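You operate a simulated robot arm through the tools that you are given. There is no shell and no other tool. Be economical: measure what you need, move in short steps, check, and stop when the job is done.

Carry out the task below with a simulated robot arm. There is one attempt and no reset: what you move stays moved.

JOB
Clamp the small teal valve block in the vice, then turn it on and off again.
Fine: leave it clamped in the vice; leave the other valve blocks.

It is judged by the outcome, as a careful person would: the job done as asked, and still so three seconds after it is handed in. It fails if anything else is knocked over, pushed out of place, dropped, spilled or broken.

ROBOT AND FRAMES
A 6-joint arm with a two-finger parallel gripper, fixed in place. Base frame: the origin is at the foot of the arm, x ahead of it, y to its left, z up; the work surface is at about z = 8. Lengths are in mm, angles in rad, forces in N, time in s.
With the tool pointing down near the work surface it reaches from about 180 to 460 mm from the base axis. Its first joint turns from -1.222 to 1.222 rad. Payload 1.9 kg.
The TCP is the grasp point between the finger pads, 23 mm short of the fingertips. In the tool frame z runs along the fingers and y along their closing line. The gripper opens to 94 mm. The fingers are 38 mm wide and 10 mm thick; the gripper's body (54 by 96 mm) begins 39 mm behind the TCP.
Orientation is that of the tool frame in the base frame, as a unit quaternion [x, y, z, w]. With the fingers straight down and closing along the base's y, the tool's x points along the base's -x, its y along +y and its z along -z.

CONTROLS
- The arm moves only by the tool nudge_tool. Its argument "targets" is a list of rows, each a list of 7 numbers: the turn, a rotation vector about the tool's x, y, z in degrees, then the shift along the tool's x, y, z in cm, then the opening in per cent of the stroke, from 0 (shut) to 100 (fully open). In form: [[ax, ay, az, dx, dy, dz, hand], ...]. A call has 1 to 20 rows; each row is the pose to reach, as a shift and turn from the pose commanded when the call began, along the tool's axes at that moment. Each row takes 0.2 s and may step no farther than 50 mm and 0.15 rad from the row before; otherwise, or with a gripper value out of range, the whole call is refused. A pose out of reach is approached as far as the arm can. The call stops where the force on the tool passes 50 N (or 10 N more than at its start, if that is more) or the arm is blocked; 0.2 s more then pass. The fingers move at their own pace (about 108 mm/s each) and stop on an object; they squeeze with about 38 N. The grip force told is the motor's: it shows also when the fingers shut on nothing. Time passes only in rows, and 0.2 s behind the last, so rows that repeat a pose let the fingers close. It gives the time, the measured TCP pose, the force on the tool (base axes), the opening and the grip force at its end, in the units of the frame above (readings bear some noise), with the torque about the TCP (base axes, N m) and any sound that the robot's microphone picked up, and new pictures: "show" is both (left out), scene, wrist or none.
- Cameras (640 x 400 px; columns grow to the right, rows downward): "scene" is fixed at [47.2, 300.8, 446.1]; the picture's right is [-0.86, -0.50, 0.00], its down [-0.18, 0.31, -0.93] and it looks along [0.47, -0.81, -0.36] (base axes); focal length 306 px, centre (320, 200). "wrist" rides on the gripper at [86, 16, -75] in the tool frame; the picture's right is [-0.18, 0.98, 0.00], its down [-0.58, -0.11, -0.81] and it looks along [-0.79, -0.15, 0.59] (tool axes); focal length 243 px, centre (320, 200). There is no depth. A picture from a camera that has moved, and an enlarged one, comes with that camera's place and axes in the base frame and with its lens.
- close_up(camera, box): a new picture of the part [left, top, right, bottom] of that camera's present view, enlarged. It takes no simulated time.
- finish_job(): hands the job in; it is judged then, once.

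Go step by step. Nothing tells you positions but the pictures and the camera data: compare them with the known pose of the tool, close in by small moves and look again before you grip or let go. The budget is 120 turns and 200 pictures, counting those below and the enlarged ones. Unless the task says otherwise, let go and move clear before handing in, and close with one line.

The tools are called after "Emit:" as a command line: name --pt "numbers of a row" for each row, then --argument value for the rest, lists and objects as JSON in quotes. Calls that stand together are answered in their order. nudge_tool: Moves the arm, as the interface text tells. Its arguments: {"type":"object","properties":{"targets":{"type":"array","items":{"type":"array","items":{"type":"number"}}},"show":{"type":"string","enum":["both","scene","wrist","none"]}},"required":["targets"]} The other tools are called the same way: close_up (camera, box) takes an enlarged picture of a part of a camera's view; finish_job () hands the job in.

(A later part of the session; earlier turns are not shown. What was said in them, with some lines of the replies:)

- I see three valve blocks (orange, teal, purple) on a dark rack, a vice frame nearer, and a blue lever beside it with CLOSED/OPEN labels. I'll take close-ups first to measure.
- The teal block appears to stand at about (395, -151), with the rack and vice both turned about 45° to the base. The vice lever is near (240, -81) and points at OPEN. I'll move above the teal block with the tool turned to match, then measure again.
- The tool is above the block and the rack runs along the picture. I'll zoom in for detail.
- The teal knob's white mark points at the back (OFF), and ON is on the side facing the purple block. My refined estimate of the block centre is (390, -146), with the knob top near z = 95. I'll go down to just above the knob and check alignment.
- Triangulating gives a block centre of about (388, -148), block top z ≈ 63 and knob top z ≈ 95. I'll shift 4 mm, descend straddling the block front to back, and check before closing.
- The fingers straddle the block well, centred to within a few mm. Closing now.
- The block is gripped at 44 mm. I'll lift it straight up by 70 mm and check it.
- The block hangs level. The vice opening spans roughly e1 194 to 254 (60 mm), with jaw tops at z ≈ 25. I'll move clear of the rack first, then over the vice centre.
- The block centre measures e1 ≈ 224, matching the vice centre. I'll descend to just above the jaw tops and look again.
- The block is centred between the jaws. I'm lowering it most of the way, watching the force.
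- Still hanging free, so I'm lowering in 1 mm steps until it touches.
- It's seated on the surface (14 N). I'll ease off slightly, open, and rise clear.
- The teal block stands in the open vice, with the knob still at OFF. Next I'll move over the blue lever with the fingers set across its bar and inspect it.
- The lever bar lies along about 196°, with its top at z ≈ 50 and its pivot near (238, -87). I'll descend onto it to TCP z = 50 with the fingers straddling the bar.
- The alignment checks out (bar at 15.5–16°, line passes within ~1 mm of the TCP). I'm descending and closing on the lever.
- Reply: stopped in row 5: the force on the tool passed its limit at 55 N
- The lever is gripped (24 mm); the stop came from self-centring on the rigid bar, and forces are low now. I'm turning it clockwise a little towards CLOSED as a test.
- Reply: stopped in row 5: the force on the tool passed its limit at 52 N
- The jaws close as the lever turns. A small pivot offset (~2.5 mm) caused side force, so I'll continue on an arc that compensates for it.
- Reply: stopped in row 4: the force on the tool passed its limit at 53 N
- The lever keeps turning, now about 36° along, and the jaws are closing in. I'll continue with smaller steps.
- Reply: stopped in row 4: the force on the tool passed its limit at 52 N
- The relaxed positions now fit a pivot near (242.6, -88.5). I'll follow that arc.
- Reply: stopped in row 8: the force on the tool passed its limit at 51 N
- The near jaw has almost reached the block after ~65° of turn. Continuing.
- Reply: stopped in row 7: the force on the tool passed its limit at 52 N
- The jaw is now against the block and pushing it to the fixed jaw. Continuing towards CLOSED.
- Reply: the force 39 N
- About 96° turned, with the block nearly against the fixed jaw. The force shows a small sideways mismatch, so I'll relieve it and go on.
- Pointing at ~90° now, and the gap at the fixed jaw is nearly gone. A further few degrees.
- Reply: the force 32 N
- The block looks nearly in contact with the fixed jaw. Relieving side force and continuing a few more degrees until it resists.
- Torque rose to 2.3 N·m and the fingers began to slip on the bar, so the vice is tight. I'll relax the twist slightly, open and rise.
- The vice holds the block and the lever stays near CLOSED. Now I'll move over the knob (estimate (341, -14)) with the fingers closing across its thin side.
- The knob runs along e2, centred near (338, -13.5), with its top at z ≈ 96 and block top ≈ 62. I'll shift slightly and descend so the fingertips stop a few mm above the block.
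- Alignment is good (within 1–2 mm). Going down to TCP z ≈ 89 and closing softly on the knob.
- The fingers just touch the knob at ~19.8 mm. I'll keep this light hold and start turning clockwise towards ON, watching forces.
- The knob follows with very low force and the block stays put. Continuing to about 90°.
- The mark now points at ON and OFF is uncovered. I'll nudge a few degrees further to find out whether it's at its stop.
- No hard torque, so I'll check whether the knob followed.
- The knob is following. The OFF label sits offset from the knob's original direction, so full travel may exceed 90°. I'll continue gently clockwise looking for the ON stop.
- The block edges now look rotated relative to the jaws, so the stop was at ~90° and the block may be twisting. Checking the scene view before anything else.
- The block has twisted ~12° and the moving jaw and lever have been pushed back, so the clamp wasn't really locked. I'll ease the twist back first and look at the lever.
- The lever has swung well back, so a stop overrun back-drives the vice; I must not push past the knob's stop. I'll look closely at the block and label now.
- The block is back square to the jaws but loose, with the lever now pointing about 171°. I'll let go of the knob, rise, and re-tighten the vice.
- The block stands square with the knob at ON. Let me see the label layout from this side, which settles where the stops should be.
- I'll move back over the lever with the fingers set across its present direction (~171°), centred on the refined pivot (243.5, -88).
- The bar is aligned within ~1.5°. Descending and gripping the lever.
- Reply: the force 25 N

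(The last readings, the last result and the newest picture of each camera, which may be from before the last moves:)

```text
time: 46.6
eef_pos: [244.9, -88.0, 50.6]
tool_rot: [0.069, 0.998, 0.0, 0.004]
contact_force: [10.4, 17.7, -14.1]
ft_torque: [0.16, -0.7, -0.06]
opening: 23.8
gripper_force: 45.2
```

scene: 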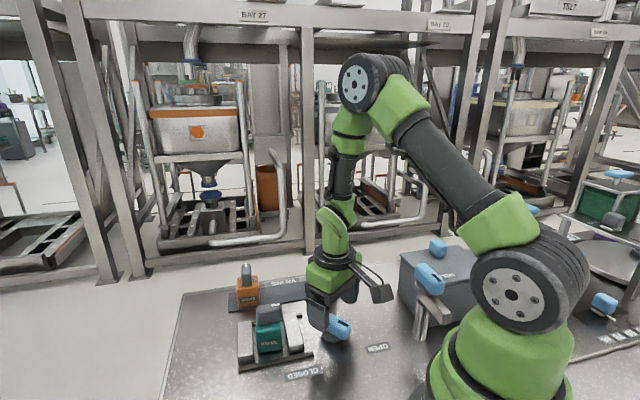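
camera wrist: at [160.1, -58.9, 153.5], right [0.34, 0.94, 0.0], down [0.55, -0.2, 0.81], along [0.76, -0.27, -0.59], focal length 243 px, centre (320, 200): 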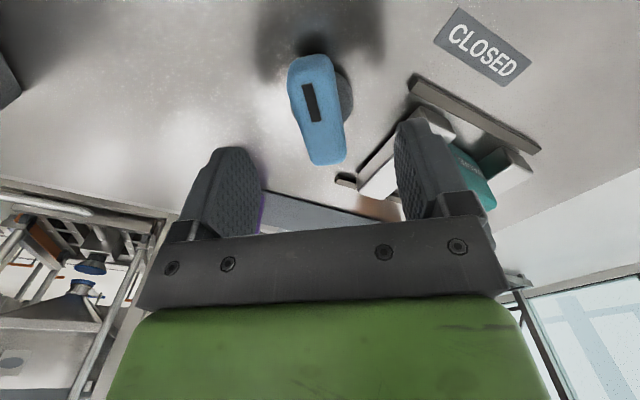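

Gripped. Turning clockwise towards CLOSED with a small relief shift.

Emit:
nudge_tool --pt "0 0 3 -0.02 0.04 0 0" --pt "0 0 7 -0.02 0.04 0 0" --pt "0 0 11 -0.02 0.04 0 0" --pt "0 0 15 -0.02 0.04 0 0" --pt "0 0 19 -0.02 0.04 0 0" --pt "0 0 23 -0.02 0.04 0 0" --pt "0 0 27 -0.02 0.04 0 0" --pt "0 0 31 -0.02 0.04 0 0" --pt "0 0 35 -0.02 0.04 0 0" --pt "0 0 39 -0.02 0.04 0 0" --pt "0 0 43 -0.02 0.04 0 0" --pt "0 0 47 -0.02 0.04 0 0" --pt "0 0 51 -0.02 0.04 0 0" --show "none"

Emit:
close_up --camera "scene" --box '[225, 270, 385, 370]'

```text
time: 49.3
eef_pos: [244.8, -88.1, 51.3]
tool_rot: [0.472, 0.882, 0.001, 0.002]
contact_force: [-0.9, -3.2, 0.1]
ft_torque: [-0.56, 0.17, -0.02]
opening: 23.9
gripper_force: 44.5
stopped in row 13: the force on the tool passed its limit at 52 N (the readings are from after the stop); the commanded pose is now the measured one
```

```text
4.00 times, centred on (305, 320) of scene
camera zoom: at [47.2, 300.9, 446.1], right [-0.86, -0.5, 0.0], down [-0.18, 0.31, -0.93], along [0.47, -0.81, -0.36], focal length 1224 px, centre (380, -280)
```

zoom: 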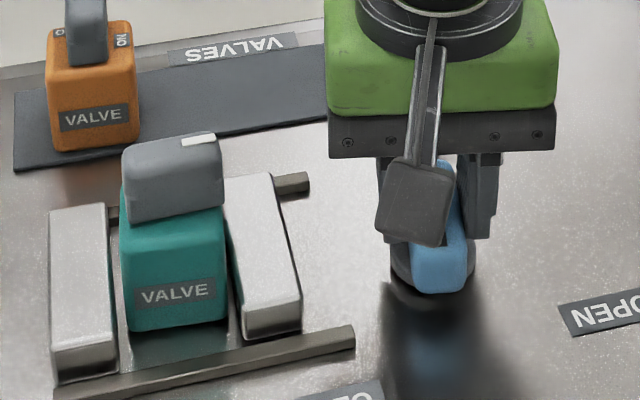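

The pivot is much better matched, with 48° done in one go. Continuing.

Emit:
nudge_tool --pt "0 0 4 0 0 0 0" --pt "0 0 8 0 0 0 0" --pt "0 0 12 0 0 0 0" --pt "0 0 16 0 0 0 0" --pt "0 0 20 0 0 0 0" --pt "0 0 24 0 0 0 0" --pt "0 0 28 0 0 0 0" --pt "0 0 32 0 0 0 0" --pt "0 0 36 0 0 0 0" --pt "0 0 40 0 0 0 0" --pt "0 0 43 0 0 0 0" --show "none"

Emit:
close_up --camera "scene" --box '[225, 270, 385, 370]'

```text
time: 51.7
eef_pos: [243.3, -89.1, 51.2]
tool_rot: [0.761, 0.648, 0.001, 0.002]
contact_force: [-20.4, -21.0, 14.9]
ft_torque: [-0.43, 0.71, -0.02]
opening: 23.9
gripper_force: 45.3
```

```text
4.00 times, centred on (305, 320) of scene
camera zoom: at [47.2, 300.9, 446.0], right [-0.86, -0.5, 0.0], down [-0.18, 0.31, -0.93], along [0.47, -0.81, -0.36], focal length 1224 px, centre (380, -280)
```

zoom: 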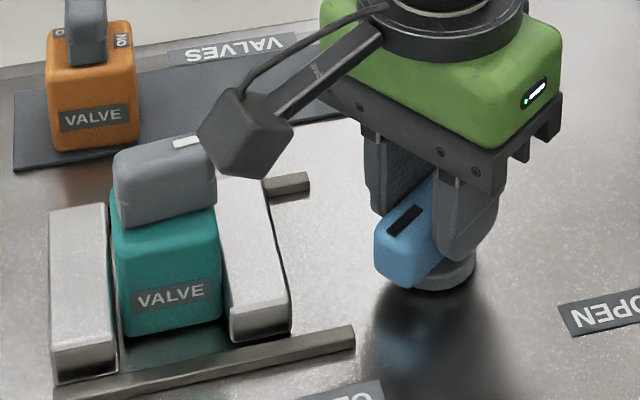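

Nearly closed (lever at ~81°). Relieving side force and turning on until it resists.

Emit:
nudge_tool --pt "0 0 0 -0.05 -0.04 0 0" --pt "0 0 2 -0.05 -0.04 0 0" --pt "0 0 4 -0.05 -0.04 0 0" --pt "0 0 6 -0.05 -0.04 0 0" --pt "0 0 8 -0.05 -0.04 0 0" --pt "0 0 10 -0.05 -0.04 0 0" --show "none"

Emit:
close_up --camera "scene" --box '[225, 290, 315, 370]'

```text
time: 53.1
eef_pos: [243.9, -89.7, 50.9]
tool_rot: [0.814, 0.581, 0.002, 0.002]
contact_force: [-14.9, 2.6, 10.6]
ft_torque: [-0.33, 0.68, 2.14]
opening: 25.6
gripper_force: 44.7
```

```text
5.00 times, centred on (270, 330) of scene
camera zoom: at [47.2, 300.8, 446.1], right [-0.86, -0.5, 0.0], down [-0.18, 0.31, -0.93], along [0.47, -0.81, -0.36], focal length 1530 px, centre (570, -450)
```

zoom: 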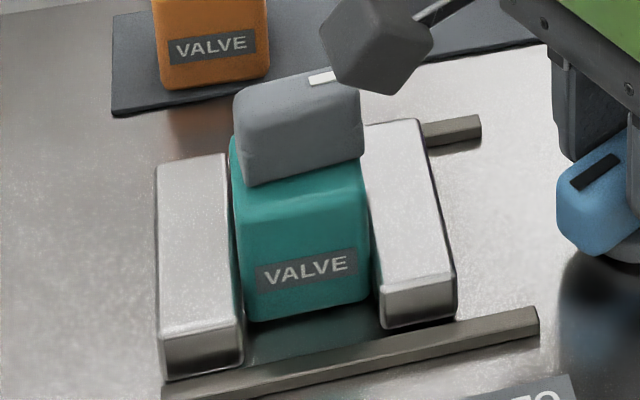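

The lever resists at 2.1 N·m and the block is square between the jaws. Opening without back-twist and rising.

Emit:
nudge_tool --pt "0 0 0 0 0 0 50" --pt "0 0 0 0 0 0 80" --pt "0 0 0 0 0 0 80" --pt "0 0 0 0 0 -3 80" --pt "0 0 0 0 0 -7 80" --pt "0 0 0 0 0 -11 80" --pt "0 0 0 0 0 -15 80" --show "wrist"

Emit:
close_up --camera "scene" --box '[225, 270, 385, 370]'

```text
time: 54.7
eef_pos: [243.1, -89.3, 201.4]
tool_rot: [0.815, 0.58, 0.001, 0.003]
contact_force: [-0.4, 0.4, -0.4]
ft_torque: [0.01, -0.01, 0.02]
opening: 75.3
gripper_force: 0.1
camera wrist: at [285.3, -12.2, 277.0], right [0.87, -0.5, 0.01], down [-0.3, -0.51, 0.81], along [-0.4, -0.7, -0.59], focal length 243 px, centre (320, 200)
```

wrist: 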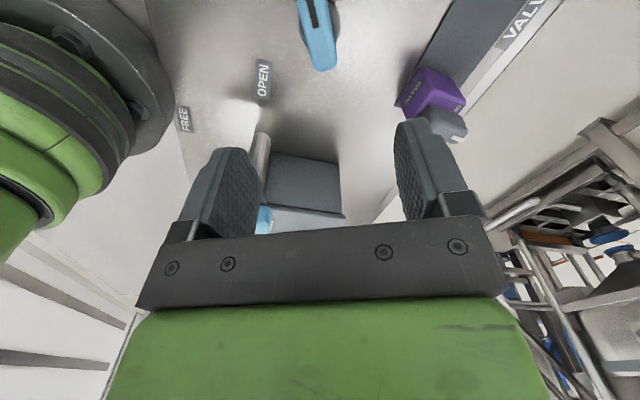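

```text
4.00 times, centred on (305, 320) of scene
camera zoom: at [47.2, 300.8, 446.1], right [-0.86, -0.5, 0.0], down [-0.18, 0.31, -0.93], along [0.47, -0.81, -0.36], focal length 1224 px, centre (380, -280)
```

zoom: 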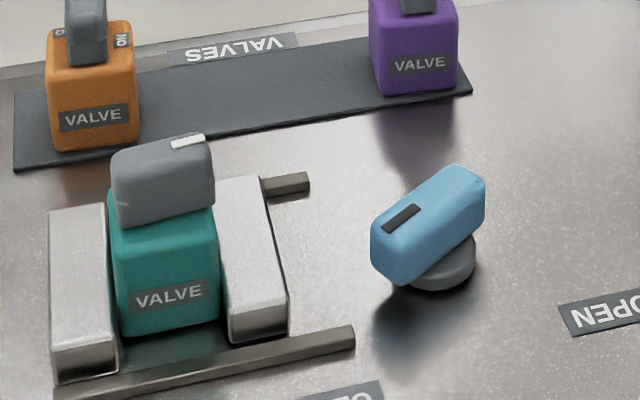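

The clamp holds after release (lever at ~72°, jaws tight on both sides). Now I'll return to the knob, which is at ON, and check alignment above it.

Emit:
nudge_tool --pt "0 0 5 2.1 1.3 0 80" --pt "0 0 10 4.2 2.6 0 80" --pt "0 0 15 6.2 3.8 0 80" --pt "0 0 20 8.3 5.1 0 80" --pt "0 0 25.9 10.4 6.4 0 80" --pt "0 0 25.9 10.4 6.4 4 80" --pt "0 0 25.9 10.4 6.4 7.7 80" --pt "0 0 25.9 10.4 6.4 7.7 80"

Emit:
close_up --camera "wrist" --box '[200, 20, 440, 200]'

Emit:
close_up --camera "scene" --box '[225, 270, 315, 360]'

```text
time: 56.5
eef_pos: [338.8, -12.3, 124.2]
tool_rot: [0.924, 0.382, 0.002, 0.001]
contact_force: [0.7, -0.4, 0.2]
ft_torque: [0.0, -0.01, -0.02]
opening: 75.3
gripper_force: 0.1
camera wrist: at [409.5, 38.6, 199.8], right [0.56, -0.83, 0.0], down [-0.49, -0.33, 0.8], along [-0.66, -0.45, -0.59], focal length 243 px, centre (320, 200)
```

scene: 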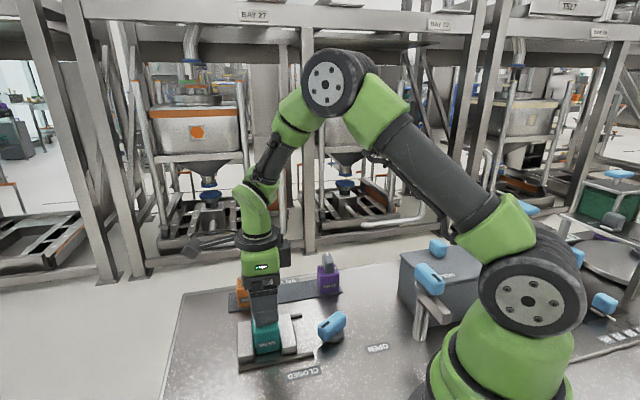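
wrist: 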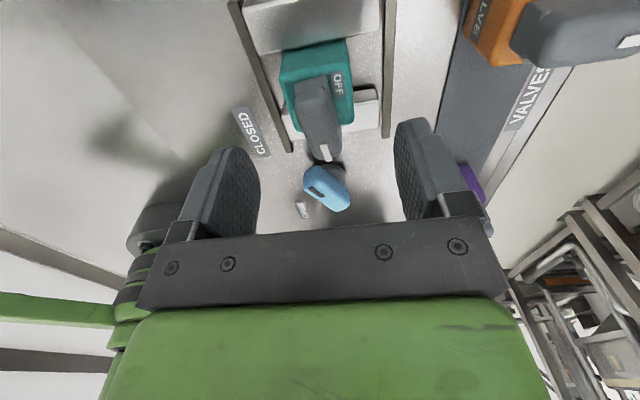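

```text
2.22 times, centred on (320, 110) of wrist
camera zoom: at [409.5, 38.6, 199.8], right [0.56, -0.83, 0.0], down [-0.49, -0.33, 0.8], along [-0.66, -0.45, -0.59], focal length 539 px, centre (320, 400)
```

zoom: 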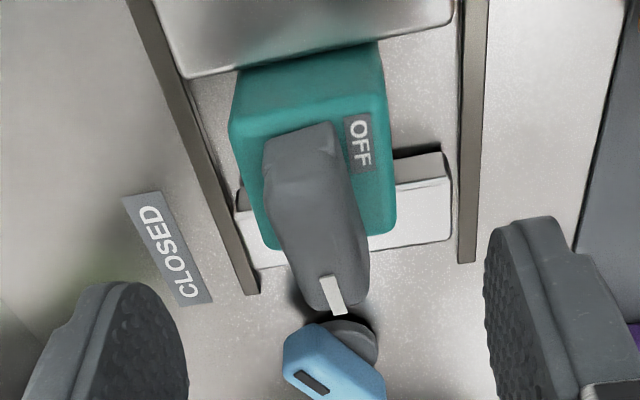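

```text
4.44 times, centred on (270, 315) of scene
camera zoom: at [47.2, 300.8, 446.1], right [-0.86, -0.5, 0.0], down [-0.18, 0.31, -0.93], along [0.47, -0.81, -0.36], focal length 1360 px, centre (542, -311)
```

zoom: 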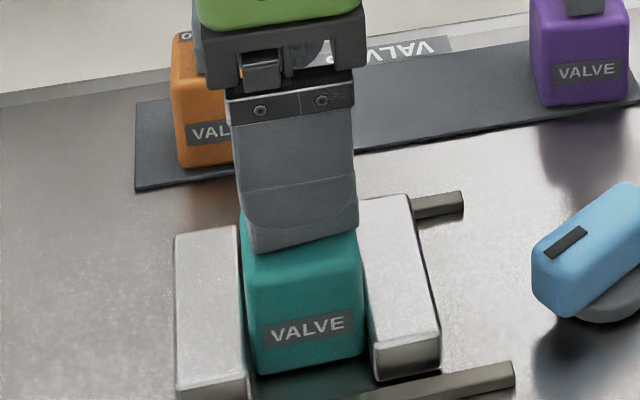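

The knob now sits at about 82° (slightly short of square). I'll match that angle, descend, and hold lightly, then turn gently to ON without overrunning.

Emit:
nudge_tool --pt "0 0 -7 0 -0.15 1.5 80" --pt "0 0 -7 0 -0.15 3.3 80" --pt "0 0 -7 0 -0.15 3.3 40" --pt "0 0 -7 0 -0.15 3.3 22" --pt "0 0 -7 0 -0.15 3.3 20" --pt "0 0 -7 0 -0.15 3.3 20" --show "wrist"

Emit:
close_up --camera "wrist" --box '[240, 40, 400, 240]'

```text
time: 57.9
eef_pos: [336.5, -9.1, 92.2]
tool_rot: [0.899, 0.437, 0.002, 0.002]
contact_force: [0.0, 0.1, -0.3]
ft_torque: [0.02, 0.02, 0.01]
opening: 19.7
gripper_force: 0.8
camera wrist: at [401.9, 48.1, 167.5], right [0.66, -0.75, 0.0], down [-0.45, -0.39, 0.8], along [-0.6, -0.53, -0.59], focal length 243 px, centre (320, 200)
```

wrist: 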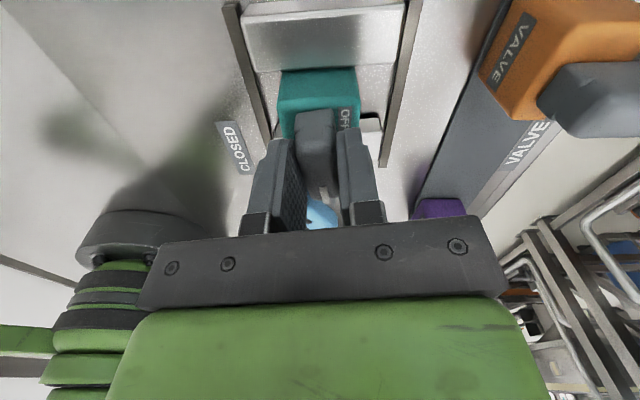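

```text
2.00 times, centred on (320, 140) of wrist
camera zoom: at [401.9, 48.1, 167.5], right [0.66, -0.75, 0.0], down [-0.45, -0.39, 0.8], along [-0.6, -0.53, -0.59], focal length 485 px, centre (320, 320)
```

zoom: 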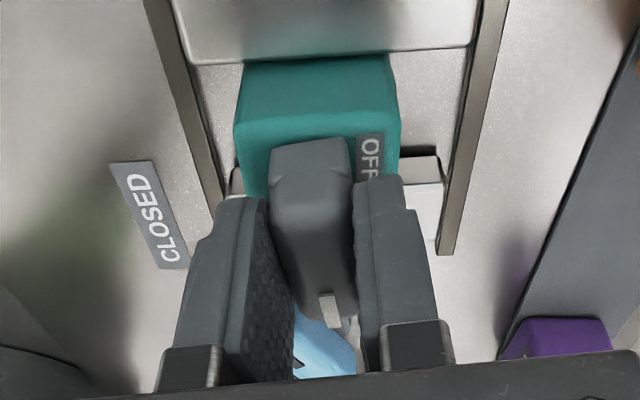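

The block is square to the jaws. Turning gently +10° to ON (~92°), then I'll compare block and jaw edges.

Emit:
nudge_tool --pt "0 0 2 0 0 0 20" --pt "0 0 4 0 0 0 20" --pt "0 0 6 0 0 0 20" --pt "0 0 8 0 0 0 20" --pt "0 0 10 0 0 0 20" --show "wrist"

Emit:
close_up --camera "wrist" --box '[240, 40, 400, 240]'

Emit:
close_up --camera "scene" --box '[225, 270, 385, 370]'

```text
time: 59.1
eef_pos: [337.1, -10.8, 92.5]
tool_rot: [0.934, 0.358, 0.003, 0.003]
contact_force: [1.0, -0.1, 0.8]
ft_torque: [0.06, 0.01, 0.36]
opening: 20.4
gripper_force: 12.3
camera wrist: at [411.5, 35.6, 167.1], right [0.52, -0.85, 0.0], down [-0.51, -0.31, 0.8], along [-0.69, -0.42, -0.59], focal length 243 px, centre (320, 200)
```

wrist: 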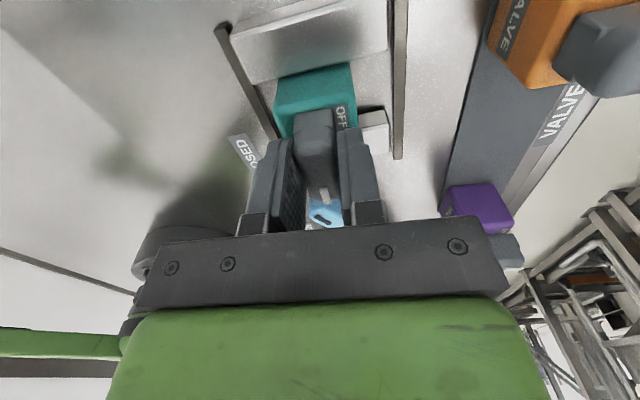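

```text
2.00 times, centred on (320, 140) of wrist
camera zoom: at [411.5, 35.6, 167.1], right [0.52, -0.85, 0.0], down [-0.51, -0.31, 0.8], along [-0.69, -0.42, -0.59], focal length 485 px, centre (320, 320)
```

zoom: 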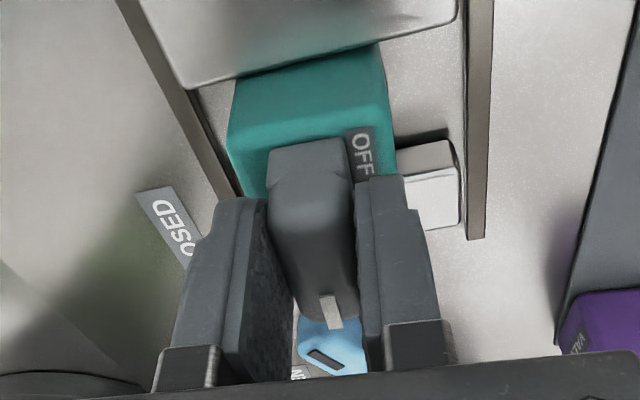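

```text
4.00 times, centred on (305, 320) of scene
camera zoom: at [47.2, 300.8, 446.1], right [-0.86, -0.5, 0.0], down [-0.18, 0.31, -0.93], along [0.47, -0.81, -0.36], focal length 1224 px, centre (380, -280)
```

zoom: 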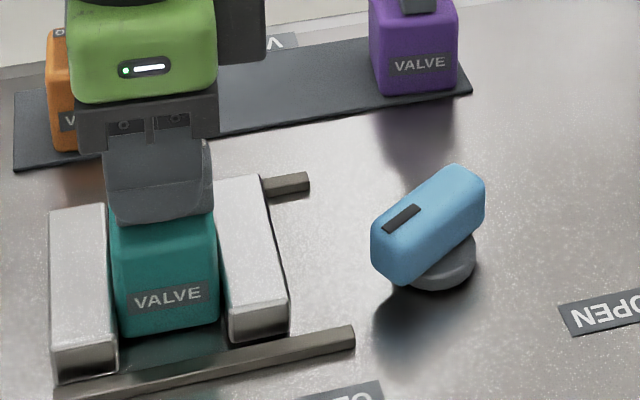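

The ON stop is felt (torque 0.36, fingers slightly spread), and the lever hasn't moved. Now turning back counter-clockwise to OFF.

Emit:
nudge_tool --pt "0 0 -3 0 0 0 20" --pt "0 0 -8 0 0 0 20" --pt "0 0 -14 0 0 0 20" --pt "0 0 -20 0 0 0 20" --pt "0 0 -26 0 0 0 20" --pt "0 0 -32 0 0 0 20" --pt "0 0 -38 0 0 0 20" --pt "0 0 -44 0 0 0 20" --pt "0 0 -50 0 0 0 20" --pt "0 0 -56 0 0 0 20" --pt "0 0 -62 0 0 0 20" --pt "0 0 -68 0 0 0 20" --pt "0 0 -74 0 0 0 20" --pt "0 0 -80 0 0 0 20" --pt "0 0 -84 0 0 0 20" --pt "0 0 -88 0 0 0 20" --pt "0 0 -88 0 0 0 20"

Emit:
close_up --camera "wrist" --box '[200, 50, 440, 230]'

Emit:
close_up --camera "scene" --box '[225, 270, 385, 370]'

```text
time: 62.7
eef_pos: [336.7, -12.0, 91.9]
tool_rot: [0.422, 0.907, 0.001, 0.003]
contact_force: [-0.1, -1.8, 0.4]
ft_torque: [-0.03, 0.05, -0.02]
opening: 20.0
gripper_force: 23.3
camera wrist: at [292.7, 66.2, 166.4], right [0.87, 0.49, 0.0], down [0.29, -0.51, 0.81], along [0.4, -0.7, -0.59], focal length 243 px, centre (320, 200)
```

scene: 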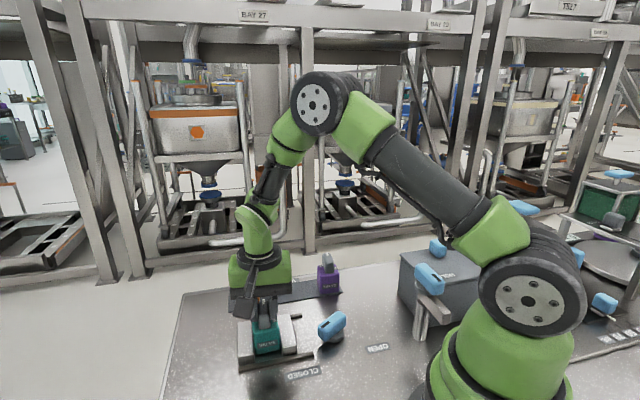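
wrist: 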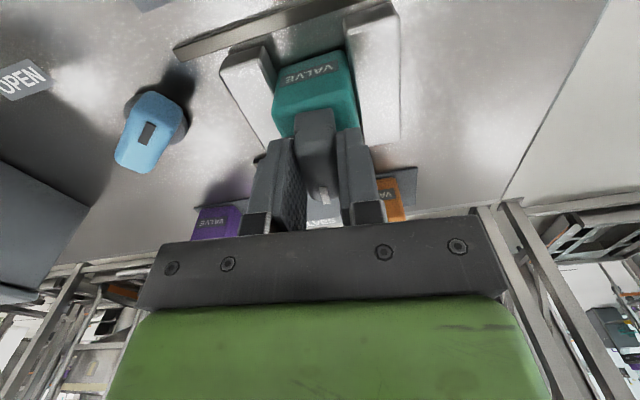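

```text
2.22 times, centred on (320, 140) of wrist
camera zoom: at [292.7, 66.2, 166.4], right [0.87, 0.49, 0.0], down [0.29, -0.51, 0.81], along [0.4, -0.7, -0.59], focal length 539 px, centre (320, 333)
```

zoom: 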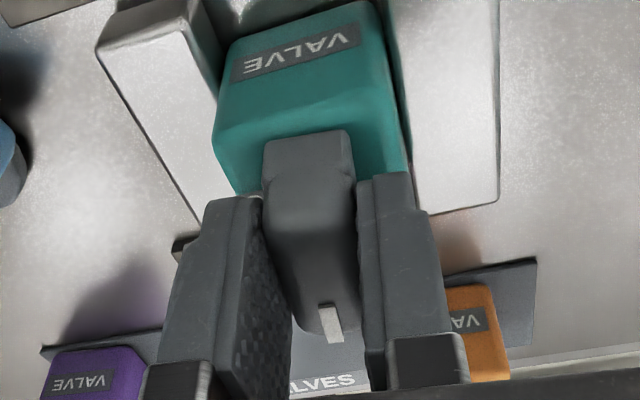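

```text
4.00 times, centred on (305, 320) of scene
camera zoom: at [47.2, 300.8, 446.1], right [-0.86, -0.5, 0.0], down [-0.18, 0.31, -0.93], along [0.47, -0.81, -0.36], focal length 1224 px, centre (380, -280)
```

zoom: 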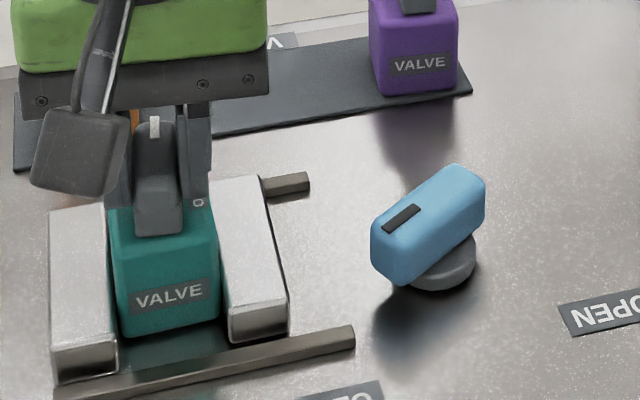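

Now ~5° short of the original OFF direction, with everything still square. I'll turn the rest in 2° steps.

Emit:
nudge_tool --pt "0 0 -2 0 0 0 20" --pt "0 0 -4 0 0 0 20" --pt "0 0 -5 0 0 0 20" --pt "0 0 -5 0 0 0 20" --show "none"

Emit:
nudge_tool --pt "0 0 -1 0 0 0 20" --pt "0 0 -2 0 0 0 20" --pt "0 0 -2 0 0 0 20" --show "wrist"

Emit:
close_up --camera "wrist" --box '[200, 50, 440, 230]'

```text
time: 63.7
eef_pos: [337.0, -10.3, 92.0]
tool_rot: [0.383, 0.924, 0.0, 0.003]
contact_force: [-0.1, -0.5, -1.0]
ft_torque: [0.03, 0.04, 0.0]
opening: 19.8
gripper_force: 1.4
```

```text
time: 64.5
eef_pos: [337.0, -10.6, 91.9]
tool_rot: [0.367, 0.93, 0.0, 0.003]
contact_force: [-2.1, -3.7, 1.6]
ft_torque: [-0.12, 0.06, -0.27]
opening: 19.9
gripper_force: 10.4
camera wrist: at [283.9, 60.6, 166.4], right [0.81, 0.59, 0.0], down [0.35, -0.48, 0.81], along [0.48, -0.65, -0.59], focal length 243 px, centre (320, 200)
```

wrist: 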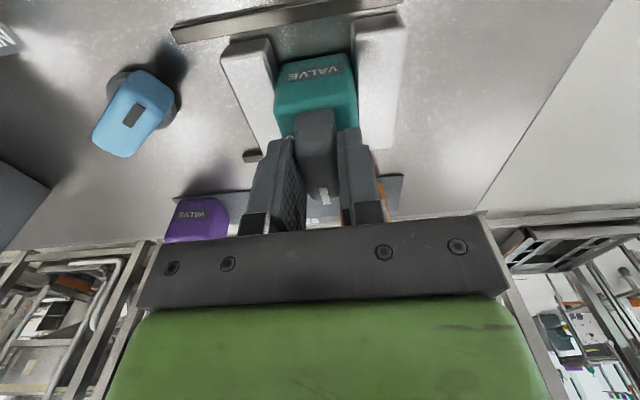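

```text
2.22 times, centred on (320, 140) of wrist
camera zoom: at [283.9, 60.6, 166.4], right [0.81, 0.59, 0.0], down [0.35, -0.48, 0.81], along [0.48, -0.65, -0.59], focal length 539 px, centre (320, 333)
```

zoom: 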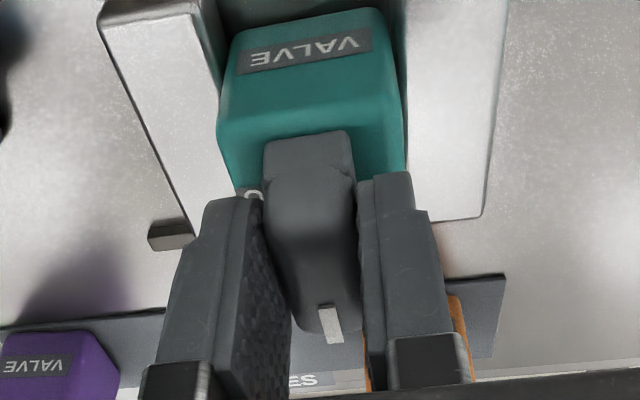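

The OFF stop is felt exactly at the original direction (torque -0.27). I'll relax by 1°, open, and rise clear.

Emit:
nudge_tool --pt "0 0 1 0 0 0 20" --pt "0 0 1 0 0 0 40" --pt "0 0 1 0 0 0 70" --pt "0 0 1 0 0 -2 75" --pt "0 0 1 0 0 -6 75" --pt "0 0 1 0 0 -10 75" --pt "0 0 1 0 0 -14 75" --pt "0 0 1 0 0 -14 75" --pt "0 0 1 0 0 -14 75"

Emit:
close_up --camera "scene" --box '[225, 270, 385, 370]'

Emit:
close_up --camera "wrist" --box '[220, 0, 380, 110]'

```text
time: 66.5
eef_pos: [335.9, -9.7, 233.4]
tool_rot: [0.376, 0.927, 0.001, 0.003]
contact_force: [0.0, -0.8, -0.9]
ft_torque: [-0.04, 0.01, 0.03]
opening: 70.5
gripper_force: 0.0
camera wrist: at [284.2, 62.6, 306.7], right [0.82, 0.58, 0.0], down [0.34, -0.48, 0.81], along [0.47, -0.66, -0.59], focal length 243 px, centre (320, 200)
```

scene: 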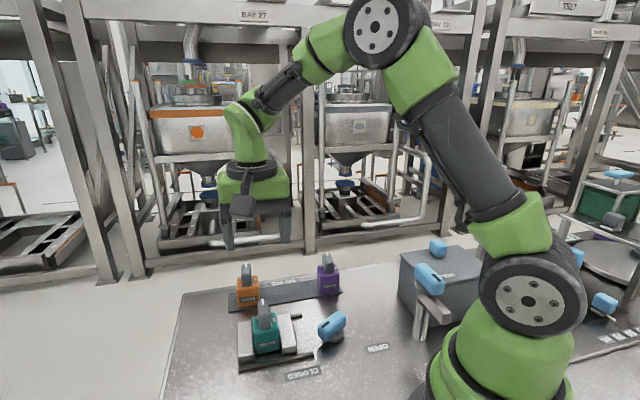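
wrist: 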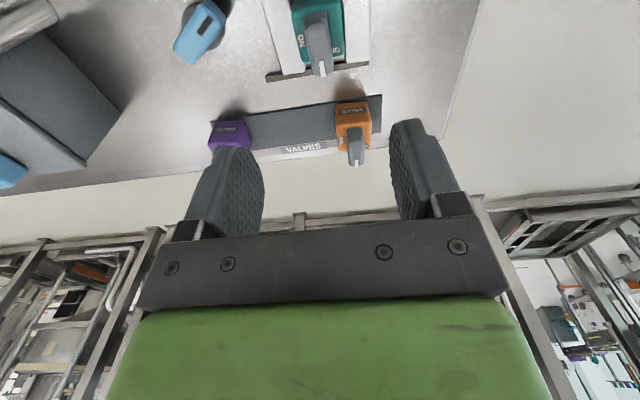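

```text
4.00 times, centred on (305, 320) of scene
camera zoom: at [47.2, 300.8, 446.1], right [-0.86, -0.5, 0.0], down [-0.18, 0.31, -0.93], along [0.47, -0.81, -0.36], focal length 1224 px, centre (380, -280)
```

zoom: 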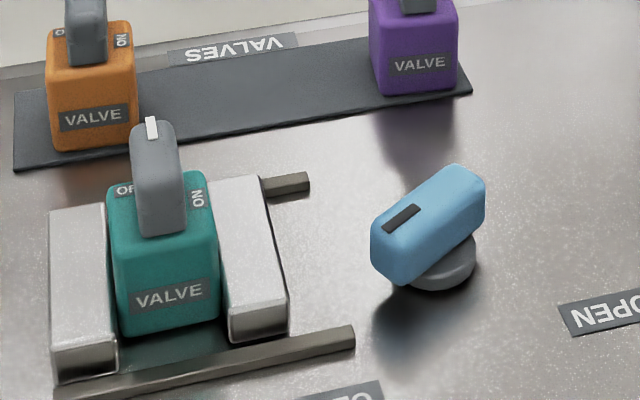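

```text
3.64 times, centred on (300, 55) of wrist
camera zoom: at [284.2, 62.6, 306.7], right [0.82, 0.58, 0.0], down [0.34, -0.48, 0.81], along [0.47, -0.66, -0.59], focal length 882 px, centre (393, 727)
```

zoom: 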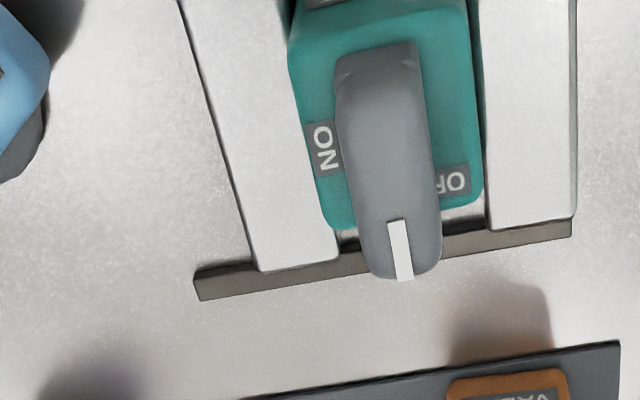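

The teal block is square and held between both jaws, the lever is past CLOSED, the knob is back at its OFF stop, and the other blocks are untouched. The arm is clear, so I'm handing in.

Emit:
finish_job

```text
The job is handed in.
```

The teal valve block is clamped in the vice; I turned it on, then off again, and left the other blocks untouched. On the first try I turned the knob past its stop, which twisted the block and loosened the vice. I re-clamped it and repeated the on/off.
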